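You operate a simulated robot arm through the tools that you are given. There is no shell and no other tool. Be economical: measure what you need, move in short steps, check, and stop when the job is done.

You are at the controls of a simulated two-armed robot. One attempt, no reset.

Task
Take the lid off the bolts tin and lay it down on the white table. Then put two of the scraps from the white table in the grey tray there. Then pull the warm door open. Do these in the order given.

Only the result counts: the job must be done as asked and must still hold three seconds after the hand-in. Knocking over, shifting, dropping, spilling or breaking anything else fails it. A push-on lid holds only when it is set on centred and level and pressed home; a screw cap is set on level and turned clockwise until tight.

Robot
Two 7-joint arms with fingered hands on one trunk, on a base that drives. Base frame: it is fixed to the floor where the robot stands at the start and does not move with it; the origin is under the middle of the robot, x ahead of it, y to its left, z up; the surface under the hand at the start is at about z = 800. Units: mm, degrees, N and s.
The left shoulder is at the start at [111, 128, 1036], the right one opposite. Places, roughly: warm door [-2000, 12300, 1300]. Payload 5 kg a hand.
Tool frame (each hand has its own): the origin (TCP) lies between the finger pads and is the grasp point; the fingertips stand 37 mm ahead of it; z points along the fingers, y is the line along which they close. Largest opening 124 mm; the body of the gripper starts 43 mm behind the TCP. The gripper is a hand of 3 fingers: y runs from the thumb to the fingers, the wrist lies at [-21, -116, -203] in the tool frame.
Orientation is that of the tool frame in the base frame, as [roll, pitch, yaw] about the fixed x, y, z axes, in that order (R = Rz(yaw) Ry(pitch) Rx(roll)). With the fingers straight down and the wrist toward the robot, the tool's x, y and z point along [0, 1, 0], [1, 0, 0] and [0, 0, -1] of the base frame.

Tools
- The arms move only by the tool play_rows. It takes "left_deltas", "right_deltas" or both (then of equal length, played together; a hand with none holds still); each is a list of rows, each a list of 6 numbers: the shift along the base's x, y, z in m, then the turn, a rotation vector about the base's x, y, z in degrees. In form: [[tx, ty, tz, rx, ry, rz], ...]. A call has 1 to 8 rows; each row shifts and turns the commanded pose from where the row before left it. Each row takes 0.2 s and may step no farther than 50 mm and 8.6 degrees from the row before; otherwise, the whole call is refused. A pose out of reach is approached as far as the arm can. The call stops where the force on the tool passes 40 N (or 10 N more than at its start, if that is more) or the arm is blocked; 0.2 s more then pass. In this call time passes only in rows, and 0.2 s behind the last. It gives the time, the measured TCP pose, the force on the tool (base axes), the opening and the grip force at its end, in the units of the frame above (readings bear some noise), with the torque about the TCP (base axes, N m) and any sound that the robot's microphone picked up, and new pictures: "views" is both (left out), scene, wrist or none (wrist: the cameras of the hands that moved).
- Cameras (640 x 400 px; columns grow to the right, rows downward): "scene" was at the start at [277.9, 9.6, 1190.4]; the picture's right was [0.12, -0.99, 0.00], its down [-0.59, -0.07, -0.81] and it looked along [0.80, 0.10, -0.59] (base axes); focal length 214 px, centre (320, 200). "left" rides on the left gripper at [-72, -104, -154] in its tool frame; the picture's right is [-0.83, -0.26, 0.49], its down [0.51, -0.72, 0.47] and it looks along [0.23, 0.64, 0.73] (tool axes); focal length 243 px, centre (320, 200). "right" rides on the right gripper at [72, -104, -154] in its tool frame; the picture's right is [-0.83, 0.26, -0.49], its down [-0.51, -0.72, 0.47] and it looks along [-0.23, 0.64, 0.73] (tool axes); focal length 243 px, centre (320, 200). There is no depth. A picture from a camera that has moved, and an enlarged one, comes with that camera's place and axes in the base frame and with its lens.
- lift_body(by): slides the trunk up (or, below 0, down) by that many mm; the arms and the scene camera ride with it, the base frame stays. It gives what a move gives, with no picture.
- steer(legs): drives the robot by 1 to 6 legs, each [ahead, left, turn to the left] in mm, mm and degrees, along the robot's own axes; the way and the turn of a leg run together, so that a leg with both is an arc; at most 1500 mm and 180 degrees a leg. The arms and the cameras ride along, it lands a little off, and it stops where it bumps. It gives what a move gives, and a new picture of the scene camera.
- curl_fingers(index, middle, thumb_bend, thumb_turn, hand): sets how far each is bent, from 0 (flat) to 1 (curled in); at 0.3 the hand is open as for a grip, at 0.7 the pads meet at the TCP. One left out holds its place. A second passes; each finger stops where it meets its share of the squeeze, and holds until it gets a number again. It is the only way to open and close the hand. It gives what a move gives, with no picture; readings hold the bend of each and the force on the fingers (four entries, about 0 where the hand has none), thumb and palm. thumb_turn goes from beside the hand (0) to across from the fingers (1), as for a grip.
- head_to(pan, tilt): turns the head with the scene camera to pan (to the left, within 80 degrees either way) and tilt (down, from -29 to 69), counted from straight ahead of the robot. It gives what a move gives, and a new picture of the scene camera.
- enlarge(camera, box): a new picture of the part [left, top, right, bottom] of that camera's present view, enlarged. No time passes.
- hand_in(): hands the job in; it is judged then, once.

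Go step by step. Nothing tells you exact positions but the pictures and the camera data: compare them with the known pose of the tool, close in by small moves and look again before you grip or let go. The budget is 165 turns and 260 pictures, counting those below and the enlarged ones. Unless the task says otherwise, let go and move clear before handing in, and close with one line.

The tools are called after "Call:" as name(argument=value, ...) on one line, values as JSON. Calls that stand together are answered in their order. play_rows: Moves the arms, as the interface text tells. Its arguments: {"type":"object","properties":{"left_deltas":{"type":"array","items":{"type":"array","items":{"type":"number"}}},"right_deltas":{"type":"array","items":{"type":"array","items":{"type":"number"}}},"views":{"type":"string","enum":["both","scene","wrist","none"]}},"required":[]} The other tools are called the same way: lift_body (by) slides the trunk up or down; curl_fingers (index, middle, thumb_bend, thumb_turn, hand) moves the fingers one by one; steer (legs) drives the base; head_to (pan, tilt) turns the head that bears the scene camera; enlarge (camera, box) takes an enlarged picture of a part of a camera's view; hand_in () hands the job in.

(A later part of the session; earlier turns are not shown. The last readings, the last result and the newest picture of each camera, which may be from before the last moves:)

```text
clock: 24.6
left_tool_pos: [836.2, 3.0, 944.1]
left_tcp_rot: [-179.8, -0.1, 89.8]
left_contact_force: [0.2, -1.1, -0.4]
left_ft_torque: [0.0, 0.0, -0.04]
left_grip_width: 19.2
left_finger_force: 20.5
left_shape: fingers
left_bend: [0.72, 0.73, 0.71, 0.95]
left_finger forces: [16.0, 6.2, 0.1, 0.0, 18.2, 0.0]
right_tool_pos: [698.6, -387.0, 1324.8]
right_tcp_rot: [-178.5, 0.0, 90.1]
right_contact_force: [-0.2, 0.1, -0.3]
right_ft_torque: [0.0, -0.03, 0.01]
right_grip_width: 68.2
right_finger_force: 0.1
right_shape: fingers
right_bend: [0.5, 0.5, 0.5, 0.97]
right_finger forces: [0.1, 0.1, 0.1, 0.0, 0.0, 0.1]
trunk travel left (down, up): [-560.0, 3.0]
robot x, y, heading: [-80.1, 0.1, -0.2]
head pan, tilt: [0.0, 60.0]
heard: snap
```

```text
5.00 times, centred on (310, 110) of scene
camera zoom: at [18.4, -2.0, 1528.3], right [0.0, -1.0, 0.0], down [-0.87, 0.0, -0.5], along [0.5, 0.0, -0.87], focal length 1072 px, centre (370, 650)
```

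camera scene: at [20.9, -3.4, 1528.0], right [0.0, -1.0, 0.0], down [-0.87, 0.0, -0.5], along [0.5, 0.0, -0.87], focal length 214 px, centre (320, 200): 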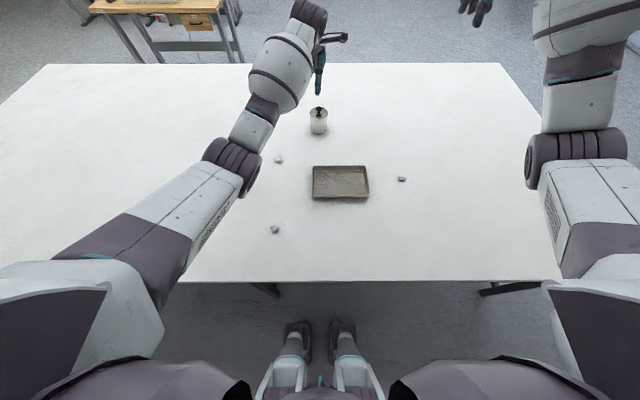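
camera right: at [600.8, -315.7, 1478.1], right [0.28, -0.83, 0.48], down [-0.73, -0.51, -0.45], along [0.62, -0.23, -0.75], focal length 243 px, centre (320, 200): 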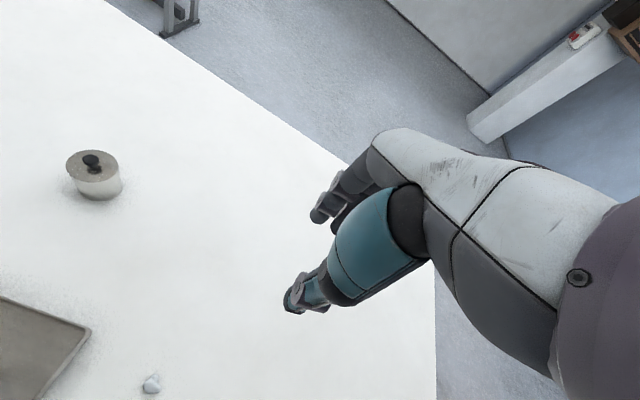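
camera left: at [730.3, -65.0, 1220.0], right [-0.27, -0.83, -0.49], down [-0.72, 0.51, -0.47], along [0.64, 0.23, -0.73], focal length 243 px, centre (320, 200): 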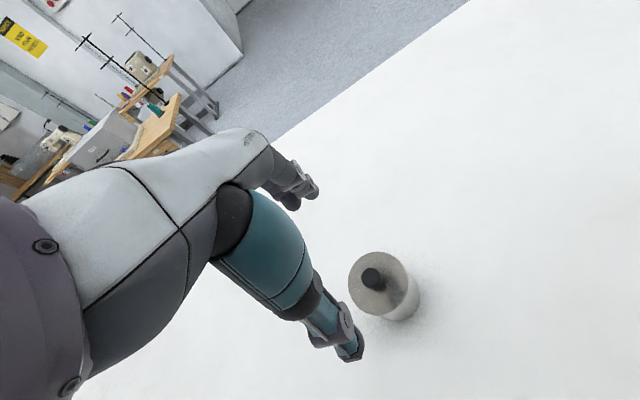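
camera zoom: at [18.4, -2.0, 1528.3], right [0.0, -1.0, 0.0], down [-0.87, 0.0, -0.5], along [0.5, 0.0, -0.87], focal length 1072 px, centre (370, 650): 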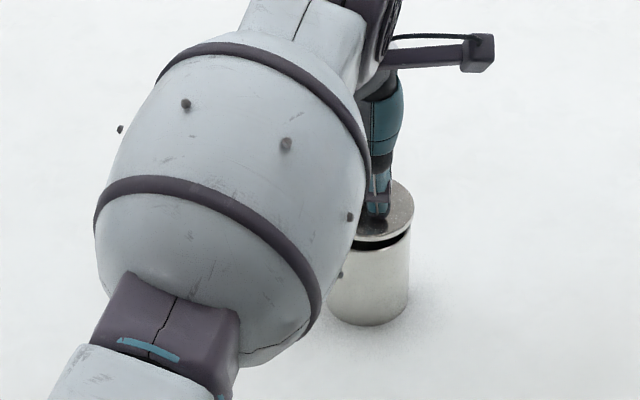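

Snap heard, and the lid is coming off cleanly. I'll lift it clear and carry it left to free table at about [830, 230].

Call:
play_rows(left_deltas=[[0, 0, 0.015, 0, 0, 0], [0, 0, 0.02, 0, 0, 0], [0, 0, 0.025, 0, 0, 0], [0, 0.02, 0.015, 0, 0, 0], [0, 0.03, 0.0, 0, 0, 0], [0, 0.035, 0, 0, 0, 0], [0, 0.035, 0, 0, 0, 0], [0, 0.03, 0, 0, 0, 0]], views="none")

Call:
play_rows(left_deltas=[[0, 0.03, 0, 0, 0, 0], [0, 0.025, 0, 0, 0, 0], [0, 0.02, -0.01, 0, 0, 0], [0, 0.0, -0.03, 0, 0, 0], [0, 0.0, -0.03, 0, 0, 0], [0, 0.0, -0.03, 0, 0, 0], [0, 0, -0.025, 0, 0, 0]])

```text
clock: 26.4
left_tool_pos: [838.2, 151.2, 1016.3]
left_tcp_rot: [-179.9, 0.1, 89.9]
left_contact_force: [0.1, 0.8, -0.4]
left_ft_torque: [-0.02, -0.02, 0.01]
left_grip_width: 19.1
left_finger_force: 20.1
left_shape: fingers
left_bend: [0.72, 0.73, 0.71, 0.95]
left_finger forces: [16.0, 5.9, 0.1, 0.1, 18.1, 0.0]
right_tool_pos: [699.0, -384.7, 1325.5]
right_tcp_rot: [-178.5, 0.0, 90.2]
right_contact_force: [-0.2, 0.9, -0.1]
right_ft_torque: [-0.03, -0.04, -0.01]
right_grip_width: 67.7
right_finger_force: 0.0
right_shape: fingers
right_bend: [0.5, 0.5, 0.5, 0.97]
right_finger forces: [0.0, 0.0, 0.0, 0.0, 0.1, 0.1]
trunk travel left (down, up): [-560.0, 3.0]
robot x, y, heading: [-76.6, 0.1, -0.2]
head pan, tilt: [0.0, 60.0]
```

```text
clock: 27.9
left_tool_pos: [838.3, 227.2, 893.1]
left_tcp_rot: [-179.9, 0.0, 89.9]
left_contact_force: [1.4, 0.3, -0.4]
left_ft_torque: [0.03, 0.0, 0.02]
left_grip_width: 19.0
left_finger_force: 19.4
left_shape: fingers
left_bend: [0.72, 0.73, 0.71, 0.95]
left_finger forces: [15.6, 5.9, 0.0, 0.1, 18.1, 0.1]
right_tool_pos: [699.4, -386.7, 1323.8]
right_tcp_rot: [-178.6, 0.1, 90.1]
right_contact_force: [1.0, 0.5, -0.5]
right_ft_torque: [-0.02, 0.0, -0.02]
right_grip_width: 68.1
right_finger_force: 0.1
right_shape: fingers
right_bend: [0.5, 0.5, 0.5, 0.97]
right_finger forces: [0.0, 0.1, 0.0, 0.0, 0.0, 0.1]
trunk travel left (down, up): [-560.0, 3.0]
robot x, y, heading: [-75.7, 1.3, 0.2]
head pan, tilt: [0.0, 60.0]
camera scene: at [19.8, -2.2, 1528.2], right [0.0, -1.0, 0.0], down [-0.87, 0.0, -0.5], along [0.5, 0.0, -0.87], focal length 214 px, centre (320, 200)
camera left: at [733.2, 156.9, 1046.5], right [-0.26, -0.83, -0.49], down [-0.72, 0.51, -0.47], along [0.64, 0.23, -0.73], focal length 243 px, centre (320, 200)
```

scene: 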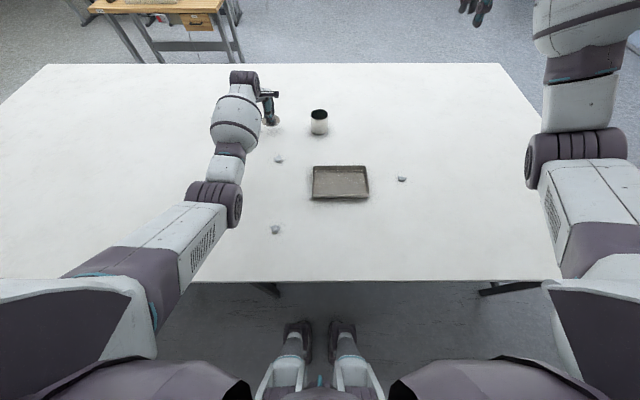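
left: 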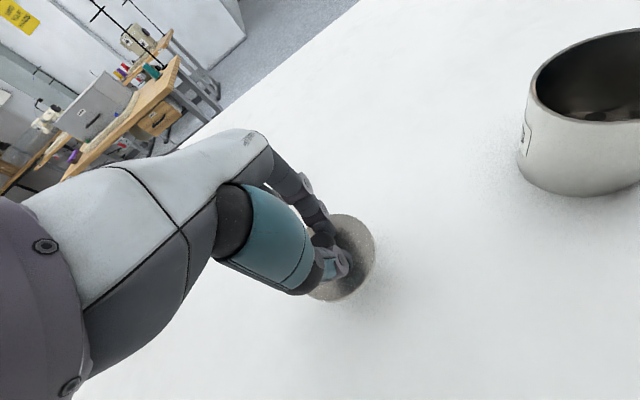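

The tin is open and still standing; the lid hovers over bare table. Lower gently until it touches.

Call:
play_rows(left_deltas=[[0, 0, -0.015, 0, 0, 0], [0, 0, -0.012, 0, 0, 0], [0, 0, -0.006, 0, 0, 0]], views="none")

Call:
enlarge(camera="left", box=[260, 170, 420, 330])

```text
clock: 28.8
left_tool_pos: [838.4, 227.9, 859.8]
left_tcp_rot: [-179.9, -0.1, 89.9]
left_contact_force: [1.1, -0.4, -0.2]
left_ft_torque: [0.01, -0.01, 0.0]
left_grip_width: 19.2
left_finger_force: 19.8
left_shape: fingers
left_bend: [0.72, 0.73, 0.71, 0.95]
left_finger forces: [15.8, 6.0, 0.0, 0.0, 18.2, 0.0]
right_tool_pos: [698.8, -387.3, 1324.3]
right_tcp_rot: [-178.5, 0.1, 90.1]
right_contact_force: [-0.1, 0.3, -0.8]
right_ft_torque: [-0.01, -0.01, 0.02]
right_grip_width: 68.1
right_finger_force: 0.1
right_shape: fingers
right_bend: [0.5, 0.5, 0.5, 0.97]
right_finger forces: [0.1, 0.0, 0.1, 0.0, 0.0, 0.0]
trunk travel left (down, up): [-560.0, 3.0]
robot x, y, heading: [-79.1, -1.1, -0.1]
head pan, tilt: [0.0, 60.0]
```

```text
2.50 times, centred on (340, 250) of left
camera zoom: at [732.0, 156.8, 1013.9], right [-0.26, -0.83, -0.49], down [-0.72, 0.51, -0.47], along [0.64, 0.23, -0.73], focal length 606 px, centre (270, 75)
```

zoom: 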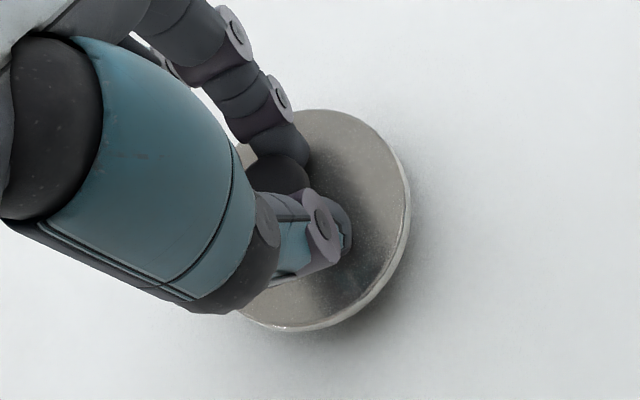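

Call:
play_rows(left_deltas=[[0, 0, -0.004, 0, 0, 0], [0, 0, -0.003, 0, 0, 0]], views="none")

Call:
play_rows(left_deltas=[[0, 0, -0.003, 0, 0, 0], [0, 0, -0.002, 0, 0, 0]], views="none")

Call:
enlarge(camera="left", box=[260, 170, 420, 330])

```text
clock: 29.4
left_tool_pos: [837.4, 227.5, 852.9]
left_tcp_rot: [-179.9, 0.0, 89.8]
left_contact_force: [-0.3, 0.7, -0.8]
left_ft_torque: [0.04, 0.0, -0.01]
left_grip_width: 19.2
left_finger_force: 19.8
left_shape: fingers
left_bend: [0.72, 0.73, 0.71, 0.95]
left_finger forces: [15.7, 5.9, 0.0, 0.0, 18.2, 0.0]
right_tool_pos: [699.1, -386.8, 1325.1]
right_tcp_rot: [-178.4, 0.1, 90.1]
right_contact_force: [-0.6, -0.1, 0.4]
right_ft_torque: [0.03, 0.0, -0.02]
right_grip_width: 68.1
right_finger_force: 0.0
right_shape: fingers
right_bend: [0.5, 0.5, 0.5, 0.97]
right_finger forces: [0.0, 0.1, 0.0, 0.0, 0.0, 0.0]
trunk travel left (down, up): [-560.0, 3.0]
robot x, y, heading: [-76.1, -1.5, -0.1]
head pan, tilt: [0.0, 60.0]
```

```text
clock: 29.9
left_tool_pos: [838.1, 229.1, 851.1]
left_tcp_rot: [179.9, 0.0, 89.9]
left_contact_force: [-1.1, 1.6, 7.9]
left_ft_torque: [-0.17, 0.11, -0.03]
left_grip_width: 19.0
left_finger_force: 24.1
left_shape: fingers
left_bend: [0.72, 0.73, 0.71, 0.95]
left_finger forces: [18.1, 8.3, 0.0, 0.0, 22.6, 0.0]
right_tool_pos: [697.0, -387.8, 1326.2]
right_tcp_rot: [-178.6, 0.2, 90.1]
right_contact_force: [-0.5, -0.2, -0.6]
right_ft_torque: [-0.02, -0.01, -0.04]
right_grip_width: 68.4
right_finger_force: 0.1
right_shape: fingers
right_bend: [0.5, 0.5, 0.5, 0.97]
right_finger forces: [0.0, 0.1, 0.0, 0.0, 0.1, 0.1]
trunk travel left (down, up): [-560.0, 3.0]
robot x, y, heading: [-78.1, 1.5, -0.2]
head pan, tilt: [0.0, 60.0]
```

```text
2.50 times, centred on (340, 250) of left
camera zoom: at [732.3, 157.4, 1004.8], right [-0.26, -0.83, -0.49], down [-0.72, 0.51, -0.47], along [0.64, 0.23, -0.73], focal length 606 px, centre (270, 75)
```

zoom: 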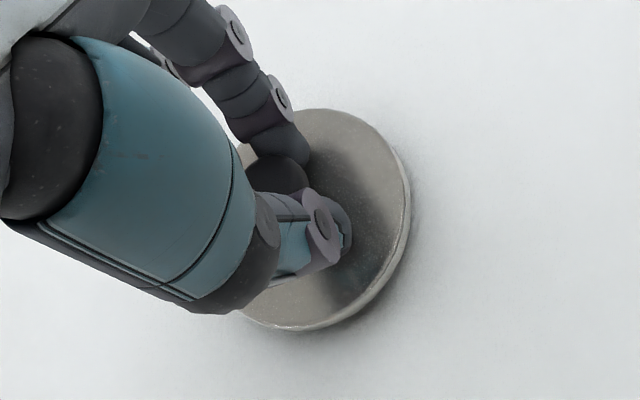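

Touched down at 8 N. Release and rise.

Call:
curl_fingers(hand="left", index=0.5, middle=0.5, thumb_bend=0.5)

Call:
play_rows(left_deltas=[[0, 0, 0.015, 0, 0, 0], [0, 0, 0.025, 0, 0, 0], [0, 0, 0.04, 0, 0, 0], [0, 0, 0.04, 0, 0, 0]])

```text
clock: 30.9
left_tool_pos: [837.1, 227.4, 852.1]
left_tcp_rot: [179.8, 0.0, 89.9]
left_contact_force: [-2.7, -0.6, 17.6]
left_ft_torque: [0.13, -0.5, 0.05]
left_grip_width: 67.3
left_finger_force: 8.6
left_shape: fingers
left_bend: [0.5, 0.53, 0.5, 0.97]
left_finger forces: [3.6, 14.6, 0.1, 0.0, 0.1, 0.0]
right_tool_pos: [696.4, -387.5, 1326.2]
right_tcp_rot: [-178.6, 0.1, 90.1]
right_contact_force: [0.2, -0.1, 0.4]
right_ft_torque: [0.0, 0.0, -0.02]
right_grip_width: 67.9
right_finger_force: 0.1
right_shape: fingers
right_bend: [0.5, 0.5, 0.5, 0.97]
right_finger forces: [0.0, 0.1, 0.0, 0.0, 0.0, 0.0]
trunk travel left (down, up): [-560.0, 3.0]
robot x, y, heading: [-78.9, -7.3, -0.1]
head pan, tilt: [0.0, 60.0]
```

```text
clock: 31.9
left_tool_pos: [835.6, 226.4, 968.9]
left_tcp_rot: [-179.9, 0.0, 89.9]
left_contact_force: [-0.1, 0.5, -0.4]
left_ft_torque: [-0.03, -0.02, -0.02]
left_grip_width: 67.7
left_finger_force: 0.1
left_shape: fingers
left_bend: [0.5, 0.5, 0.5, 0.97]
left_finger forces: [0.0, 0.0, 0.0, 0.1, 0.1, 0.0]
right_tool_pos: [698.1, -385.8, 1324.8]
right_tcp_rot: [-178.6, 0.1, 90.1]
right_contact_force: [-0.7, -0.4, 0.5]
right_ft_torque: [-0.01, -0.01, 0.0]
right_grip_width: 68.1
right_finger_force: 0.0
right_shape: fingers
right_bend: [0.5, 0.5, 0.5, 0.97]
right_finger forces: [0.1, 0.1, 0.0, 0.1, 0.0, 0.0]
trunk travel left (down, up): [-560.0, 3.0]
robot x, y, heading: [-81.6, -0.5, -0.1]
head pan, tilt: [0.0, 60.0]
camera scene: at [18.9, -2.2, 1528.4], right [0.0, -1.0, 0.0], down [-0.87, 0.0, -0.5], along [0.5, 0.0, -0.87], focal length 214 px, centre (320, 200)
camera left: at [731.1, 156.3, 1123.1], right [-0.26, -0.83, -0.49], down [-0.72, 0.51, -0.47], along [0.64, 0.23, -0.73], focal length 243 px, centre (320, 200)
```

scene: 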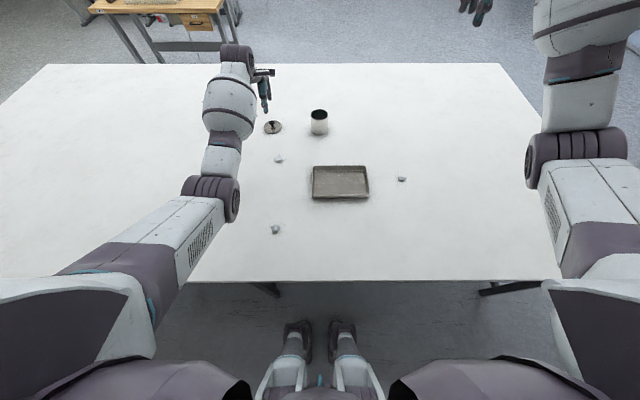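
left: 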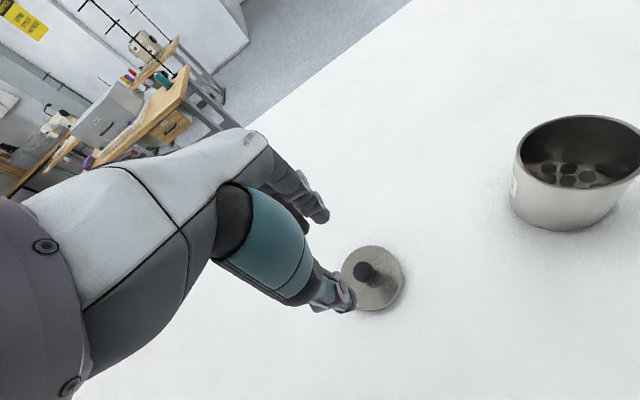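

Lid lies flat with its knob up and the tin is undisturbed. Now I'll back the robot up 120 mm for comfortable reach and aim the left hand at the left scrap.

Call:
steer(legs=[[-120, 0, 0]])

Call:
curl_fingers(hand="left", index=0.45, middle=0.45, thumb_bend=0.45)

Call:
play_rows(left_deltas=[[-0.022, -0.013, -0.01, 0, 0, 0], [-0.022, -0.013, -0.01, 0, 0, 0], [-0.022, -0.014, -0.01, 0, 0, 0]], views="wrist")

Call:
enlarge(camera="scene", box=[240, 80, 440, 205])

```text
clock: 33.2
left_tool_pos: [718.4, 229.1, 965.4]
left_tcp_rot: [-179.7, 0.0, 89.9]
left_contact_force: [1.1, -0.2, 1.2]
left_ft_torque: [-0.02, -0.01, 0.03]
left_grip_width: 67.4
left_finger_force: 0.1
left_shape: fingers
left_bend: [0.5, 0.5, 0.5, 0.97]
left_finger forces: [0.0, 0.0, 0.0, 0.1, 0.0, 0.1]
right_tool_pos: [583.4, -385.3, 1321.2]
right_tcp_rot: [-178.3, 0.1, 90.1]
right_contact_force: [0.9, -0.1, -0.6]
right_ft_torque: [-0.01, 0.03, -0.03]
right_grip_width: 68.1
right_finger_force: 0.0
right_shape: fingers
right_bend: [0.5, 0.5, 0.5, 0.97]
right_finger forces: [0.1, 0.0, 0.1, 0.0, 0.1, 0.0]
trunk travel left (down, up): [-560.0, 3.0]
robot x, y, heading: [-198.3, -1.6, -0.2]
head pan, tilt: [0.0, 60.0]
camera scene: at [-96.5, -2.0, 1527.8], right [0.0, -1.0, 0.0], down [-0.87, 0.0, -0.5], along [0.5, 0.0, -0.87], focal length 214 px, centre (320, 200)
```

scene: 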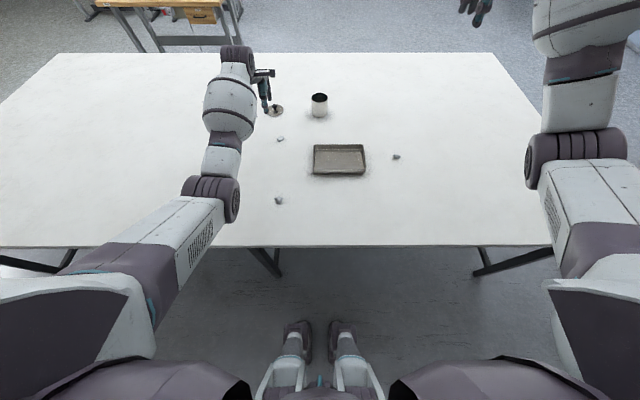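

```text
clock: 34.2
left_tool_pos: [716.9, 229.5, 967.2]
left_tcp_rot: [-179.9, 0.0, 89.8]
left_contact_force: [-0.3, -0.2, 0.8]
left_ft_torque: [0.0, -0.02, 0.02]
left_grip_width: 82.8
left_finger_force: 0.0
left_shape: fingers
left_bend: [0.45, 0.45, 0.45, 0.97]
left_finger forces: [0.1, 0.0, 0.0, 0.0, 0.0, 0.1]
right_tool_pos: [581.0, -386.1, 1323.3]
right_tcp_rot: [-178.5, 0.1, 90.2]
right_contact_force: [0.7, 0.3, -0.1]
right_ft_torque: [-0.02, -0.03, 0.02]
right_grip_width: 68.0
right_finger_force: 0.0
right_shape: fingers
right_bend: [0.5, 0.5, 0.5, 0.97]
right_finger forces: [0.0, 0.1, 0.1, 0.0, 0.0, 0.1]
trunk travel left (down, up): [-560.0, 3.0]
robot x, y, heading: [-196.5, -0.8, -0.0]
head pan, tilt: [0.0, 60.0]
```

```text
clock: 35.0
left_tool_pos: [649.3, 187.1, 939.6]
left_tcp_rot: [-179.8, -0.1, 89.8]
left_contact_force: [0.2, 0.2, 1.0]
left_ft_torque: [-0.01, 0.0, -0.01]
left_grip_width: 82.8
left_finger_force: 0.1
left_shape: fingers
left_bend: [0.45, 0.45, 0.45, 0.97]
left_finger forces: [0.0, 0.0, 0.0, 0.1, 0.0, 0.0]
right_tool_pos: [580.1, -386.6, 1324.1]
right_tcp_rot: [-178.5, 0.2, 90.2]
right_contact_force: [0.2, -0.8, 0.2]
right_ft_torque: [-0.03, -0.01, -0.02]
right_grip_width: 67.9
right_finger_force: 0.0
right_shape: fingers
right_bend: [0.5, 0.5, 0.5, 0.97]
right_finger forces: [0.1, 0.0, 0.0, 0.0, 0.1, 0.0]
trunk travel left (down, up): [-560.0, 3.0]
robot x, y, heading: [-198.3, -1.2, 0.2]
head pan, tilt: [0.0, 60.0]
camera left: at [545.1, 116.9, 1092.5], right [-0.26, -0.83, -0.49], down [-0.72, 0.51, -0.47], along [0.64, 0.23, -0.73], focal length 243 px, centre (320, 200)
```

left: 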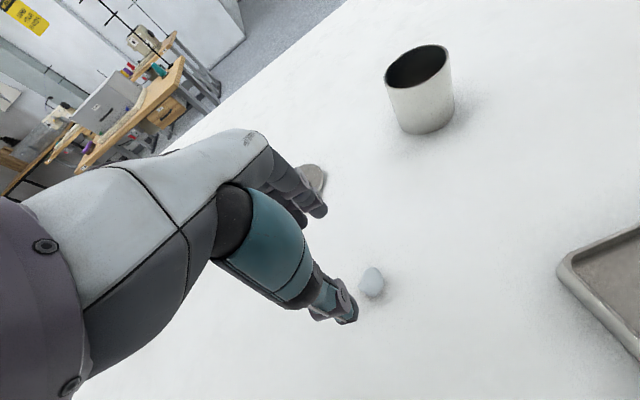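

```text
3.20 times, centred on (340, 142) of scene
camera zoom: at [-100.0, -2.2, 1528.2], right [0.0, -1.0, 0.0], down [-0.87, 0.0, -0.5], along [0.5, 0.0, -0.87], focal length 686 px, centre (256, 384)
```

zoom: 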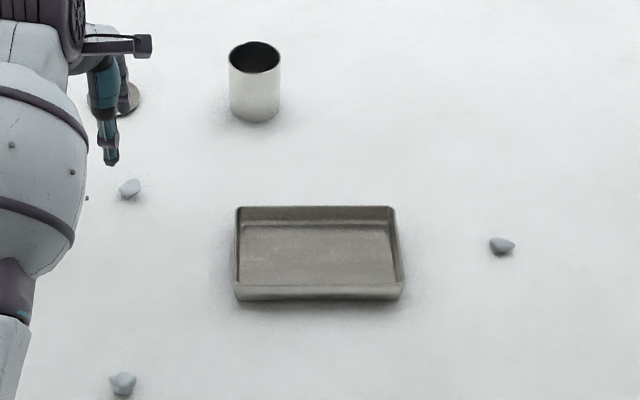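

Scrap is at about [641, 182]. Centre over it and lower part-way.

Call:
play_rows(left_deltas=[[-0.008, -0.005, -0.03, 0, 0, 0], [0, 0, -0.025, 0, 0, 0], [0, 0, -0.02, 0, 0, 0]], views="none")

Call:
enlarge(camera="left", box=[260, 170, 440, 350])

```text
clock: 35.8
left_tool_pos: [642.3, 183.1, 862.6]
left_tcp_rot: [-179.9, 0.0, 89.9]
left_contact_force: [0.0, -2.0, -0.2]
left_ft_torque: [0.02, 0.01, 0.01]
left_grip_width: 82.8
left_finger_force: 0.1
left_shape: fingers
left_bend: [0.45, 0.45, 0.45, 0.97]
left_finger forces: [0.1, 0.0, 0.0, 0.0, 0.1, 0.0]
right_tool_pos: [580.9, -384.9, 1323.5]
right_tcp_rot: [-178.5, 0.1, 90.2]
right_contact_force: [0.8, 0.3, 0.2]
right_ft_torque: [-0.05, -0.02, -0.01]
right_grip_width: 68.1
right_finger_force: 0.1
right_shape: fingers
right_bend: [0.5, 0.5, 0.5, 0.97]
right_finger forces: [0.0, 0.0, 0.0, 0.1, 0.0, 0.1]
trunk travel left (down, up): [-560.0, 3.0]
robot x, y, heading: [-197.0, 1.6, -0.1]
head pan, tilt: [0.0, 60.0]
```

```text
2.22 times, centred on (350, 260) of left
camera zoom: at [537.6, 111.6, 1016.1], right [-0.26, -0.83, -0.49], down [-0.72, 0.51, -0.47], along [0.64, 0.23, -0.73], focal length 539 px, centre (253, 67)
```

zoom: 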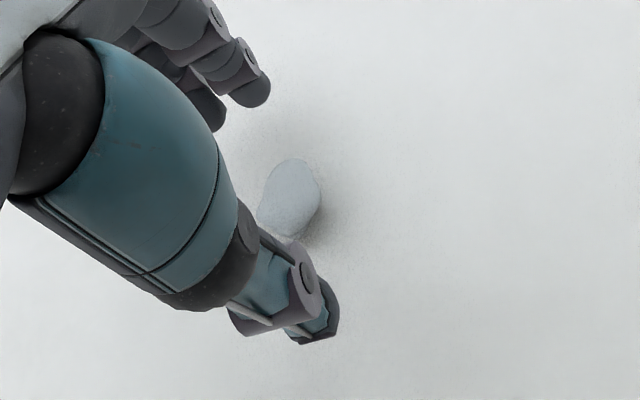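

Well centred. Lower to tip clearance and close.

Call:
play_rows(left_deltas=[[0, -0.001, -0.012, 0, 0, 0], [0, 0, -0.008, 0, 0, 0]], views="none")

Call:
curl_fingers(hand="left", index=0.6, middle=0.6, thumb_bend=0.6)

Call:
enlarge(camera="left", box=[260, 170, 440, 350])

```text
clock: 36.4
left_tool_pos: [642.3, 182.2, 843.0]
left_tcp_rot: [-180.0, 0.0, 89.8]
left_contact_force: [-0.1, -0.5, 1.2]
left_ft_torque: [0.01, -0.05, -0.01]
left_grip_width: 82.8
left_finger_force: 0.2
left_shape: fingers
left_bend: [0.45, 0.45, 0.45, 0.97]
left_finger forces: [0.0, 0.8, 0.1, 0.1, 0.0, 0.0]
right_tool_pos: [579.8, -386.1, 1324.2]
right_tcp_rot: [-178.5, 0.1, 90.1]
right_contact_force: [0.5, 0.0, -0.3]
right_ft_torque: [-0.02, -0.03, 0.02]
right_grip_width: 67.9
right_finger_force: 0.0
right_shape: fingers
right_bend: [0.5, 0.5, 0.5, 0.97]
right_finger forces: [0.1, 0.0, 0.0, 0.1, 0.0, 0.1]
trunk travel left (down, up): [-560.0, 3.0]
robot x, y, heading: [-198.3, -3.2, -0.0]
head pan, tilt: [0.0, 60.0]
```

```text
clock: 37.4
left_tool_pos: [642.4, 182.3, 843.5]
left_tcp_rot: [-179.9, 0.0, 90.0]
left_contact_force: [-0.1, -0.2, -0.1]
left_ft_torque: [-0.02, -0.04, 0.01]
left_grip_width: 37.5
left_finger_force: 0.0
left_shape: fingers
left_bend: [0.6, 0.6, 0.6, 0.97]
left_finger forces: [0.0, 0.0, 0.0, 0.0, 0.0, 0.1]
right_tool_pos: [581.2, -386.4, 1323.4]
right_tcp_rot: [-178.6, 0.0, 90.3]
right_contact_force: [-0.1, 0.5, 1.1]
right_ft_torque: [0.01, 0.02, 0.01]
right_grip_width: 68.0
right_finger_force: 0.0
right_shape: fingers
right_bend: [0.5, 0.5, 0.5, 0.97]
right_finger forces: [0.0, 0.0, 0.1, 0.0, 0.1, 0.0]
trunk travel left (down, up): [-560.0, 3.0]
robot x, y, heading: [-196.9, -4.4, -0.0]
head pan, tilt: [0.0, 60.0]
```

```text
2.22 times, centred on (350, 260) of left
camera zoom: at [538.1, 110.8, 996.3], right [-0.26, -0.83, -0.49], down [-0.72, 0.51, -0.47], along [0.64, 0.23, -0.73], focal length 539 px, centre (253, 67)
```

zoom: 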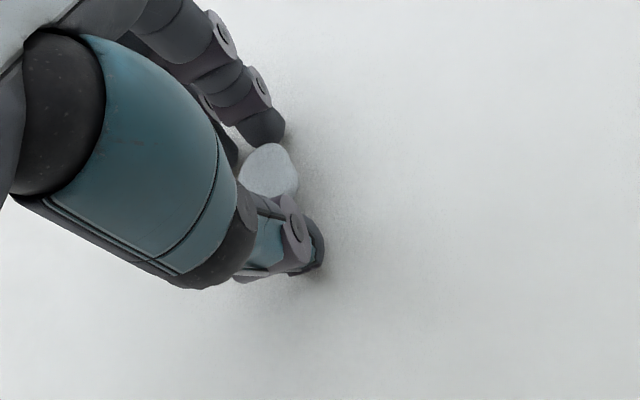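

Call:
play_rows(left_deltas=[[0, 0, -0.005, 0, 0, 0]], views="none")

Call:
curl_fingers(hand="left", index=0.78, middle=0.78, thumb_bend=0.78)

Call:
enlarge(camera="left", box=[260, 170, 440, 350])

```text
clock: 37.8
left_tool_pos: [642.9, 180.9, 842.2]
left_tcp_rot: [179.9, 0.0, 90.0]
left_contact_force: [0.8, 0.5, 8.6]
left_ft_torque: [0.0, -0.29, 0.02]
left_grip_width: 37.2
left_finger_force: 4.2
left_shape: fingers
left_bend: [0.6, 0.6, 0.6, 0.97]
left_finger forces: [4.9, 4.3, 0.0, 0.1, 0.1, 0.0]
right_tool_pos: [579.6, -386.2, 1327.6]
right_tcp_rot: [-178.5, 0.0, 90.2]
right_contact_force: [-0.1, -0.6, -0.8]
right_ft_torque: [0.04, -0.01, 0.02]
right_grip_width: 68.4
right_finger_force: 0.3
right_shape: fingers
right_bend: [0.5, 0.5, 0.5, 0.97]
right_finger forces: [0.1, 0.0, 0.0, 0.1, 0.1, 0.0]
trunk travel left (down, up): [-560.0, 3.0]
robot x, y, heading: [-195.3, 0.8, -0.0]
head pan, tilt: [0.0, 60.0]
```

```text
clock: 38.8
left_tool_pos: [641.4, 183.0, 840.3]
left_tcp_rot: [179.9, 0.0, 90.0]
left_contact_force: [1.9, 2.9, 16.1]
left_ft_torque: [0.02, 0.29, -0.07]
left_grip_width: 23.6
left_finger_force: 34.7
left_shape: fingers
left_bend: [0.71, 0.72, 0.67, 0.95]
left_finger forces: [16.7, 11.2, 0.0, 0.0, 40.4, 0.1]
right_tool_pos: [578.4, -384.9, 1326.0]
right_tcp_rot: [-178.7, 0.0, 90.1]
right_contact_force: [0.8, 0.0, 0.0]
right_ft_torque: [0.04, -0.02, 0.0]
right_grip_width: 68.1
right_finger_force: 0.1
right_shape: fingers
right_bend: [0.5, 0.5, 0.5, 0.97]
right_finger forces: [0.1, 0.0, 0.0, 0.0, 0.0, 0.1]
trunk travel left (down, up): [-560.0, 3.0]
robot x, y, heading: [-198.9, 1.4, 0.0]
head pan, tilt: [0.0, 60.0]
```

```text
2.22 times, centred on (350, 260) of left
camera zoom: at [537.1, 111.0, 993.4], right [-0.26, -0.83, -0.49], down [-0.72, 0.51, -0.47], along [0.64, 0.23, -0.73], focal length 539 px, centre (253, 67)
```

zoom: 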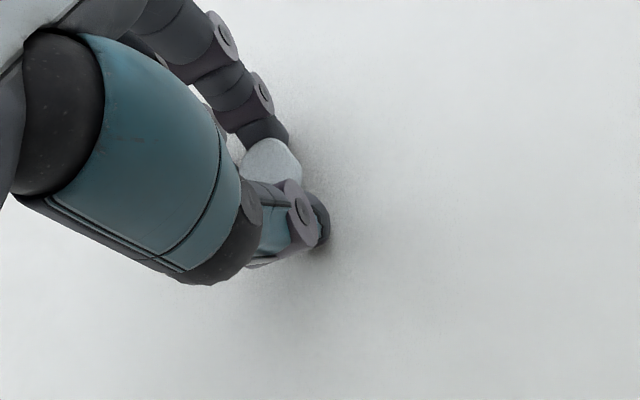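

Firm grip on the scrap. Lift and carry it over the left half of the tray at about [519, -55].

Call:
play_rows(left_deltas=[[0, 0, 0.03, 0, 0, 0], [0, 0, 0.04, 0, 0, 0], [-0.02, -0.035, 0.02, 0, 0, 0], [-0.02, -0.04, 0, 0, 0, 0], [-0.02, -0.04, 0, 0, 0, 0], [-0.02, -0.04, 0, 0, 0, 0], [-0.02, -0.04, 0, 0, 0, 0], [-0.02, -0.04, 0, 0, 0, 0]])

```text
clock: 40.6
left_tool_pos: [521.6, -55.3, 929.1]
left_tcp_rot: [-180.0, -0.1, 90.0]
left_contact_force: [-0.3, 0.1, -0.3]
left_ft_torque: [0.02, -0.01, -0.03]
left_grip_width: 24.1
left_finger_force: 23.7
left_shape: fingers
left_bend: [0.71, 0.72, 0.67, 0.95]
left_finger forces: [15.0, 8.6, 0.1, 0.0, 23.5, 0.0]
right_tool_pos: [579.6, -387.9, 1323.9]
right_tcp_rot: [-178.5, 0.1, 90.3]
right_contact_force: [-0.2, -0.4, 0.3]
right_ft_torque: [0.04, 0.02, 0.0]
right_grip_width: 68.3
right_finger_force: 0.0
right_shape: fingers
right_bend: [0.5, 0.5, 0.5, 0.97]
right_finger forces: [0.0, 0.1, 0.1, 0.1, 0.0, 0.1]
trunk travel left (down, up): [-560.0, 3.0]
robot x, y, heading: [-194.0, -0.7, 0.0]
head pan, tilt: [0.0, 60.0]
camera scene: at [-101.0, -3.9, 1528.4], right [0.0, -1.0, 0.0], down [-0.87, 0.0, -0.5], along [0.5, 0.0, -0.87], focal length 214 px, centre (320, 200)
camera left: at [417.5, -126.3, 1082.2], right [-0.26, -0.83, -0.49], down [-0.72, 0.51, -0.47], along [0.64, 0.23, -0.73], focal length 243 px, centre (320, 200)
```

scene: 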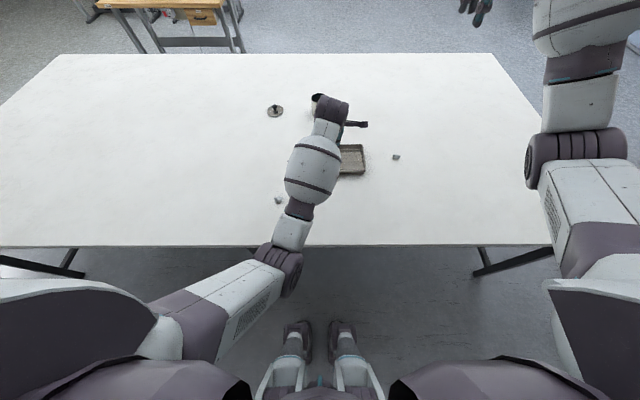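
left: 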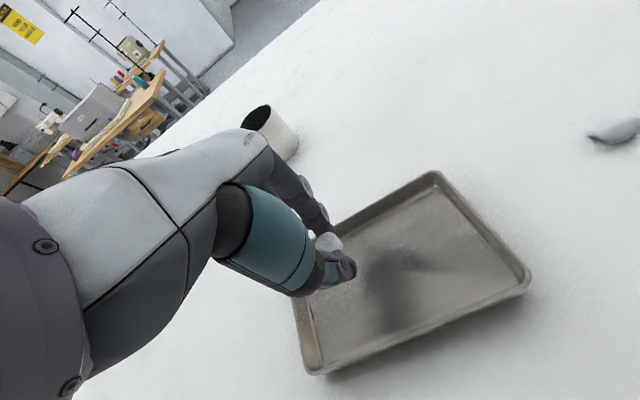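

Over the tray's left half, well clear of its walls. Lower and release just above its floor.

Call:
play_rows(left_deltas=[[0, 0, -0.03, 0, 0, 0], [0, 0, -0.025, 0, 0, 0], [0, 0, -0.013, 0, 0, 0], [0, 0, -0.006, 0, 0, 0]], views="none")

Call:
enlarge(camera="left", box=[240, 130, 560, 330])

```text
clock: 41.6
left_tool_pos: [523.7, -52.9, 854.9]
left_tcp_rot: [-179.9, 0.0, 90.1]
left_contact_force: [0.6, -0.4, -0.7]
left_ft_torque: [0.01, 0.0, 0.01]
left_grip_width: 23.9
left_finger_force: 23.4
left_shape: fingers
left_bend: [0.71, 0.72, 0.67, 0.95]
left_finger forces: [15.0, 8.5, 0.0, 0.1, 23.6, 0.1]
right_tool_pos: [580.6, -384.8, 1323.7]
right_tcp_rot: [-178.5, 0.1, 90.1]
right_contact_force: [0.2, -1.0, 0.1]
right_ft_torque: [0.0, -0.04, -0.02]
right_grip_width: 68.0
right_finger_force: 0.0
right_shape: fingers
right_bend: [0.5, 0.5, 0.5, 0.97]
right_finger forces: [0.0, 0.1, 0.0, 0.1, 0.0, 0.1]
trunk travel left (down, up): [-560.0, 3.0]
robot x, y, heading: [-196.4, -2.9, 0.2]
head pan, tilt: [0.0, 60.0]
```

```text
2.00 times, centred on (400, 230) of left
camera zoom: at [418.9, -123.9, 1008.2], right [-0.26, -0.83, -0.49], down [-0.72, 0.51, -0.47], along [0.64, 0.23, -0.73], focal length 485 px, centre (160, 140)
```

zoom: 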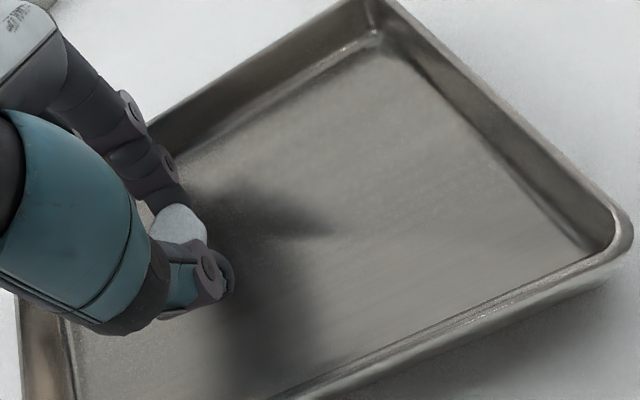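

Call:
play_rows(left_deltas=[[0, 0, -0.005, 0, 0, 0]], views="none")

Call:
curl_fingers(hand="left", index=0.6, middle=0.6, thumb_bend=0.57)

Call:
play_rows(left_deltas=[[0, 0, 0.02, 0, 0, 0], [0, 0, 0.03, 0, 0, 0], [0, 0, 0.04, 0, 0, 0]], views="wrist")

```text
clock: 42.0
left_tool_pos: [522.3, -53.1, 849.3]
left_tcp_rot: [-179.9, 0.1, 89.9]
left_contact_force: [0.2, -0.2, 0.3]
left_ft_torque: [0.0, -0.01, 0.01]
left_grip_width: 24.4
left_finger_force: 23.7
left_shape: fingers
left_bend: [0.71, 0.72, 0.67, 0.95]
left_finger forces: [15.0, 8.6, 0.1, 0.1, 23.7, 0.0]
right_tool_pos: [579.9, -386.7, 1323.4]
right_tcp_rot: [-178.4, 0.1, 90.2]
right_contact_force: [-0.4, 0.1, 0.3]
right_ft_torque: [0.03, 0.0, -0.04]
right_grip_width: 67.9
right_finger_force: 0.0
right_shape: fingers
right_bend: [0.5, 0.5, 0.5, 0.97]
right_finger forces: [0.1, 0.1, 0.0, 0.0, 0.0, 0.1]
trunk travel left (down, up): [-560.0, 3.0]
robot x, y, heading: [-198.3, -2.0, -0.1]
head pan, tilt: [0.0, 60.0]
```

```text
clock: 43.0
left_tool_pos: [521.9, -53.0, 850.4]
left_tcp_rot: [-179.9, 0.0, 89.9]
left_contact_force: [-0.5, -0.1, 0.3]
left_ft_torque: [-0.02, 0.0, 0.03]
left_grip_width: 42.3
left_finger_force: 0.1
left_shape: fingers
left_bend: [0.6, 0.6, 0.56, 0.97]
left_finger forces: [0.0, 0.1, 0.0, 0.0, 0.0, 0.0]
right_tool_pos: [581.2, -385.0, 1324.8]
right_tcp_rot: [-178.5, 0.1, 90.1]
right_contact_force: [0.1, 0.5, -0.1]
right_ft_torque: [-0.03, 0.0, 0.01]
right_grip_width: 68.4
right_finger_force: 0.0
right_shape: fingers
right_bend: [0.5, 0.5, 0.5, 0.97]
right_finger forces: [0.1, 0.0, 0.0, 0.0, 0.0, 0.1]
trunk travel left (down, up): [-560.0, 3.0]
robot x, y, heading: [-196.3, -4.5, 0.1]
head pan, tilt: [0.0, 60.0]
```

```text
clock: 43.8
left_tool_pos: [521.9, -53.2, 940.9]
left_tcp_rot: [-180.0, 0.0, 90.0]
left_contact_force: [-0.6, 0.1, 0.1]
left_ft_torque: [0.01, 0.0, 0.0]
left_grip_width: 42.5
left_finger_force: 0.0
left_shape: fingers
left_bend: [0.6, 0.6, 0.56, 0.97]
left_finger forces: [0.0, 0.1, 0.0, 0.0, 0.0, 0.0]
right_tool_pos: [580.6, -386.7, 1325.0]
right_tcp_rot: [-178.6, 0.1, 90.2]
right_contact_force: [-0.6, 0.3, -0.1]
right_ft_torque: [-0.01, -0.03, 0.0]
right_grip_width: 68.0
right_finger_force: 0.1
right_shape: fingers
right_bend: [0.5, 0.5, 0.5, 0.97]
right_finger forces: [0.0, 0.0, 0.1, 0.0, 0.0, 0.0]
trunk travel left (down, up): [-560.0, 3.0]
robot x, y, heading: [-198.7, -3.4, 0.0]
head pan, tilt: [0.0, 60.0]
camera left: at [418.5, -123.9, 1094.6], right [-0.26, -0.83, -0.49], down [-0.72, 0.51, -0.47], along [0.64, 0.23, -0.73], focal length 243 px, centre (320, 200)
```

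left: 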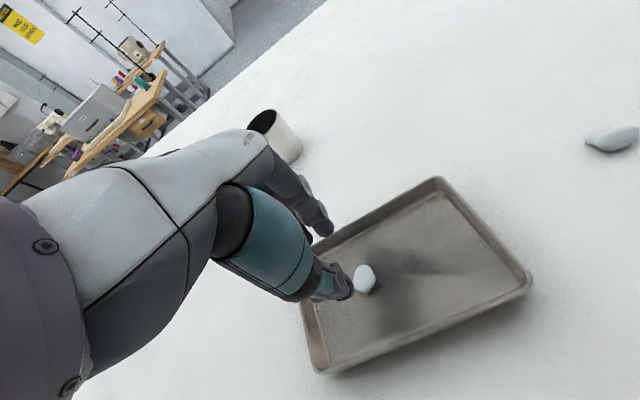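

First scrap is in the tray. Next I'll nudge the tray back the ~18 mm to its old place, pushing on its left wall with the closed left fingers.

Call:
play_rows(left_deltas=[[0, 0.045, 0, 0, 0, 0], [0, 0.045, 0, 0, 0, 0], [-0.002, 0.045, 0, 0, 0, 0], [0, 0, -0.03, 0, 0, 0], [0, 0, -0.03, 0, 0, 0], [0, 0, -0.03, 0, 0, 0]], views="none")

Call:
curl_fingers(hand="left", index=0.66, middle=0.66, thumb_bend=0.66)

Call:
enlarge(camera="left", box=[240, 130, 640, 380])

Call:
enlarge(camera="scene", box=[240, 80, 440, 205])

```text
clock: 45.2
left_tool_pos: [521.8, 81.9, 850.5]
left_tcp_rot: [-179.9, -0.2, 89.9]
left_contact_force: [0.7, 1.2, 0.2]
left_ft_torque: [0.02, 0.02, -0.01]
left_grip_width: 42.5
left_finger_force: 0.1
left_shape: fingers
left_bend: [0.6, 0.6, 0.56, 0.98]
left_finger forces: [0.0, 0.0, 0.0, 0.1, 0.1, 0.0]
right_tool_pos: [580.7, -385.3, 1323.8]
right_tcp_rot: [-178.4, 0.1, 90.2]
right_contact_force: [-0.1, 0.4, 0.7]
right_ft_torque: [-0.02, 0.0, -0.01]
right_grip_width: 68.1
right_finger_force: 0.2
right_shape: fingers
right_bend: [0.5, 0.5, 0.5, 0.97]
right_finger forces: [0.0, 0.0, 0.0, 0.0, 0.0, 0.0]
trunk travel left (down, up): [-560.0, 3.0]
robot x, y, heading: [-195.0, -0.1, -0.1]
head pan, tilt: [0.0, 60.0]
```

```text
clock: 46.2
left_tool_pos: [521.7, 82.7, 851.5]
left_tcp_rot: [-179.9, 0.0, 90.0]
left_contact_force: [-0.1, 0.1, 0.9]
left_ft_torque: [-0.01, 0.01, 0.02]
left_grip_width: 19.3
left_finger_force: 0.0
left_shape: fingers
left_bend: [0.66, 0.66, 0.66, 0.98]
left_finger forces: [0.0, 0.0, 0.0, 0.0, 0.1, 0.0]
right_tool_pos: [580.4, -385.9, 1325.1]
right_tcp_rot: [-178.6, 0.0, 90.2]
right_contact_force: [0.7, 0.4, -0.2]
right_ft_torque: [-0.01, 0.0, -0.03]
right_grip_width: 68.3
right_finger_force: 0.0
right_shape: fingers
right_bend: [0.5, 0.5, 0.5, 0.97]
right_finger forces: [0.0, 0.0, 0.0, 0.1, 0.0, 0.0]
trunk travel left (down, up): [-560.0, 3.0]
robot x, y, heading: [-194.1, -0.1, -0.0]
head pan, tilt: [0.0, 60.0]
```

```text
1.60 times, centred on (440, 255) of left
camera zoom: at [417.2, 11.7, 1003.9], right [-0.26, -0.83, -0.49], down [-0.72, 0.51, -0.47], along [0.64, 0.23, -0.73], focal length 388 px, centre (128, 112)
```

zoom: 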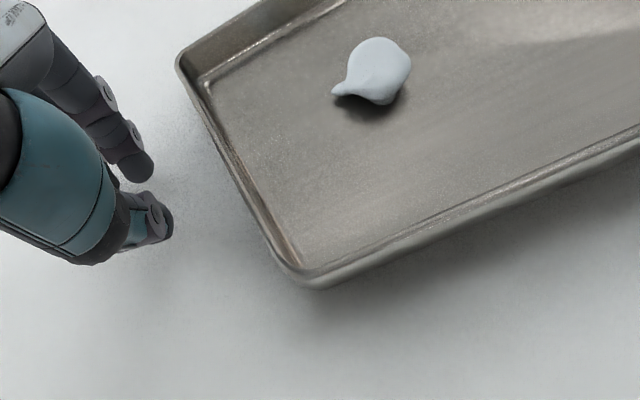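

```text
3.20 times, centred on (340, 142) of scene
camera zoom: at [-99.9, -1.9, 1528.3], right [0.0, -1.0, 0.0], down [-0.87, 0.0, -0.5], along [0.5, 0.0, -0.87], focal length 686 px, centre (256, 384)
```

zoom: 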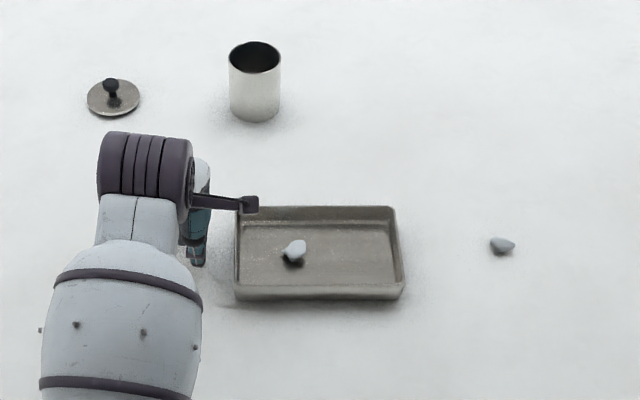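

Ready. Push slowly toward the tray in small steps and watch the force.

Call:
play_rows(left_deltas=[[0, -0.01, -0.004, 0, 0, 0], [0, -0.008, 0, 0, 0, 0], [0, -0.006, 0, 0, 0, 0], [0, -0.004, 0, 0, 0, 0]], views="none")

Call:
enlarge(camera="left", box=[240, 130, 640, 380])

```text
clock: 47.2
left_tool_pos: [520.2, 54.3, 845.1]
left_tcp_rot: [-179.9, -0.1, 89.9]
left_contact_force: [1.1, 0.0, 0.3]
left_ft_torque: [-0.04, -0.01, 0.04]
left_grip_width: 19.2
left_finger_force: 0.0
left_shape: fingers
left_bend: [0.66, 0.66, 0.66, 0.98]
left_finger forces: [0.1, 0.0, 0.1, 0.0, 0.1, 0.0]
right_tool_pos: [580.1, -386.8, 1322.9]
right_tcp_rot: [-178.6, 0.0, 90.3]
right_contact_force: [-0.1, -0.7, -0.9]
right_ft_torque: [0.01, -0.01, -0.03]
right_grip_width: 68.1
right_finger_force: 0.0
right_shape: fingers
right_bend: [0.5, 0.5, 0.5, 0.97]
right_finger forces: [0.1, 0.0, 0.0, 0.0, 0.1, 0.0]
trunk travel left (down, up): [-560.0, 3.0]
robot x, y, heading: [-196.2, -1.3, 0.1]
head pan, tilt: [0.0, 60.0]
```

```text
1.60 times, centred on (440, 255) of left
camera zoom: at [415.9, -16.9, 999.0], right [-0.26, -0.83, -0.49], down [-0.72, 0.51, -0.47], along [0.64, 0.23, -0.73], focal length 388 px, centre (128, 112)
```

zoom: 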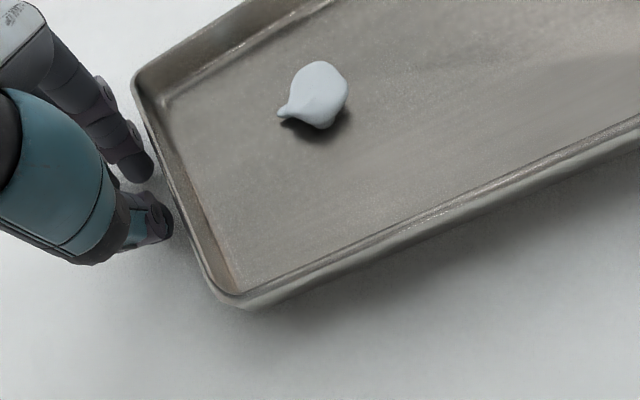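

Call:
play_rows(left_deltas=[[0, -0.004, 0, 0, 0, 0], [0, -0.003, 0, 0, 0, 0]], views="none")

Call:
play_rows(left_deltas=[[0, -0.004, 0, 0, 0, 0], [0, -0.004, 0, 0, 0, 0]], views="none")

Call:
enlarge(camera="scene", box=[240, 80, 440, 205])

```text
clock: 47.8
left_tool_pos: [520.5, 48.1, 845.1]
left_tcp_rot: [-179.9, 0.0, 90.0]
left_contact_force: [0.4, 1.3, 0.7]
left_ft_torque: [0.01, -0.01, 0.01]
left_grip_width: 19.4
left_finger_force: 0.6
left_shape: fingers
left_bend: [0.66, 0.66, 0.66, 0.98]
left_finger forces: [1.1, 0.0, 0.0, 0.0, 0.0, 0.0]
right_tool_pos: [579.3, -385.9, 1324.5]
right_tcp_rot: [-178.4, 0.1, 90.2]
right_contact_force: [0.1, -0.3, 0.0]
right_ft_torque: [0.02, -0.03, 0.0]
right_grip_width: 68.2
right_finger_force: 0.0
right_shape: fingers
right_bend: [0.5, 0.5, 0.5, 0.97]
right_finger forces: [0.0, 0.0, 0.1, 0.0, 0.0, 0.1]
trunk travel left (down, up): [-560.0, 3.0]
robot x, y, heading: [-198.7, -1.9, 0.1]
head pan, tilt: [0.0, 60.0]
```

```text
clock: 48.4
left_tool_pos: [520.7, 38.6, 845.8]
left_tcp_rot: [-179.9, 0.1, 89.9]
left_contact_force: [-1.1, 1.8, -0.7]
left_ft_torque: [0.02, 0.03, 0.06]
left_grip_width: 19.1
left_finger_force: 0.3
left_shape: fingers
left_bend: [0.66, 0.66, 0.66, 0.98]
left_finger forces: [1.0, 0.0, 0.0, 0.1, 0.0, 0.0]
right_tool_pos: [581.0, -387.3, 1324.3]
right_tcp_rot: [-178.5, 0.1, 90.1]
right_contact_force: [-0.2, 0.7, 0.1]
right_ft_torque: [0.0, 0.03, 0.01]
right_grip_width: 68.2
right_finger_force: 0.0
right_shape: fingers
right_bend: [0.5, 0.5, 0.5, 0.97]
right_finger forces: [0.0, 0.1, 0.0, 0.0, 0.1, 0.0]
trunk travel left (down, up): [-560.0, 3.0]
robot x, y, heading: [-196.0, 0.1, 0.1]
head pan, tilt: [0.0, 60.0]
```

```text
3.20 times, centred on (340, 142) of scene
camera zoom: at [-99.8, -2.1, 1528.3], right [0.0, -1.0, 0.0], down [-0.87, 0.0, -0.5], along [0.5, 0.0, -0.87], focal length 686 px, centre (256, 384)
```

zoom: 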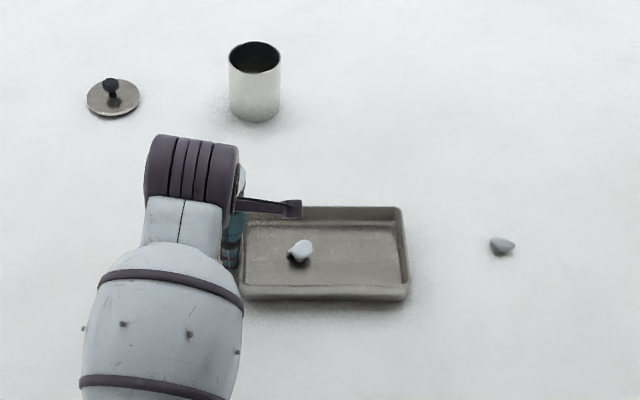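

It slides easily; moved ~9 mm so far. Push another 8 mm, then withdraw.

Call:
play_rows(left_deltas=[[0, -0.004, 0, 0, 0, 0], [0, -0.004, 0, 0, 0, 0]], views="none")

Call:
play_rows(left_deltas=[[0, 0.02, 0, 0, 0, 0], [0, 0.03, 0.01, 0, 0, 0], [0, 0.04, 0.03, 0, 0, 0], [0.01, 0.04, 0.03, 0, 0, 0], [0.01, 0.04, 0.03, 0, 0, 0], [0.01, 0.04, 0.03, 0, 0, 0], [0.01, 0.04, 0.03, 0, 0, 0]], views="none")

Call:
enlarge(camera="scene", box=[240, 80, 440, 205])

```text
clock: 49.0
left_tool_pos: [521.0, 31.6, 844.8]
left_tcp_rot: [-179.9, 0.0, 90.1]
left_contact_force: [0.2, 0.1, -0.2]
left_ft_torque: [0.02, 0.03, 0.02]
left_grip_width: 18.9
left_finger_force: 0.9
left_shape: fingers
left_bend: [0.66, 0.66, 0.66, 0.98]
left_finger forces: [1.1, 0.0, 0.0, 0.0, 0.1, 0.1]
right_tool_pos: [580.2, -386.2, 1324.6]
right_tcp_rot: [-178.5, 0.0, 90.2]
right_contact_force: [-0.2, -0.4, 0.1]
right_ft_torque: [-0.01, -0.01, 0.02]
right_grip_width: 67.9
right_finger_force: 0.0
right_shape: fingers
right_bend: [0.5, 0.5, 0.5, 0.97]
right_finger forces: [0.1, 0.1, 0.0, 0.0, 0.0, 0.1]
trunk travel left (down, up): [-560.0, 3.0]
robot x, y, heading: [-195.9, -0.9, 0.0]
head pan, tilt: [0.0, 60.0]
```

```text
refused: row 4 steps farther than a row can; nothing moved
```

```text
3.20 times, centred on (340, 142) of scene
camera zoom: at [-99.9, -2.1, 1528.3], right [0.0, -1.0, 0.0], down [-0.87, 0.0, -0.5], along [0.5, 0.0, -0.87], focal length 686 px, centre (256, 384)
```

zoom: 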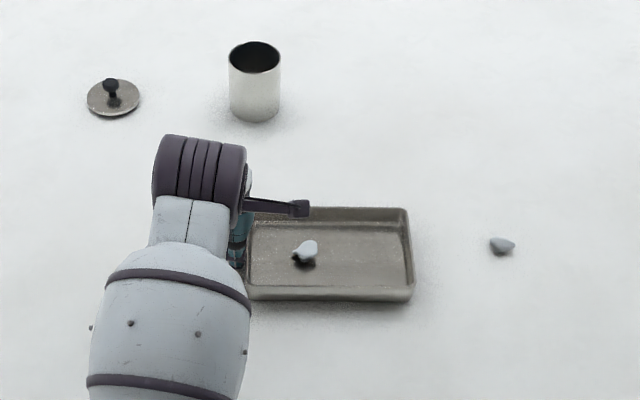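

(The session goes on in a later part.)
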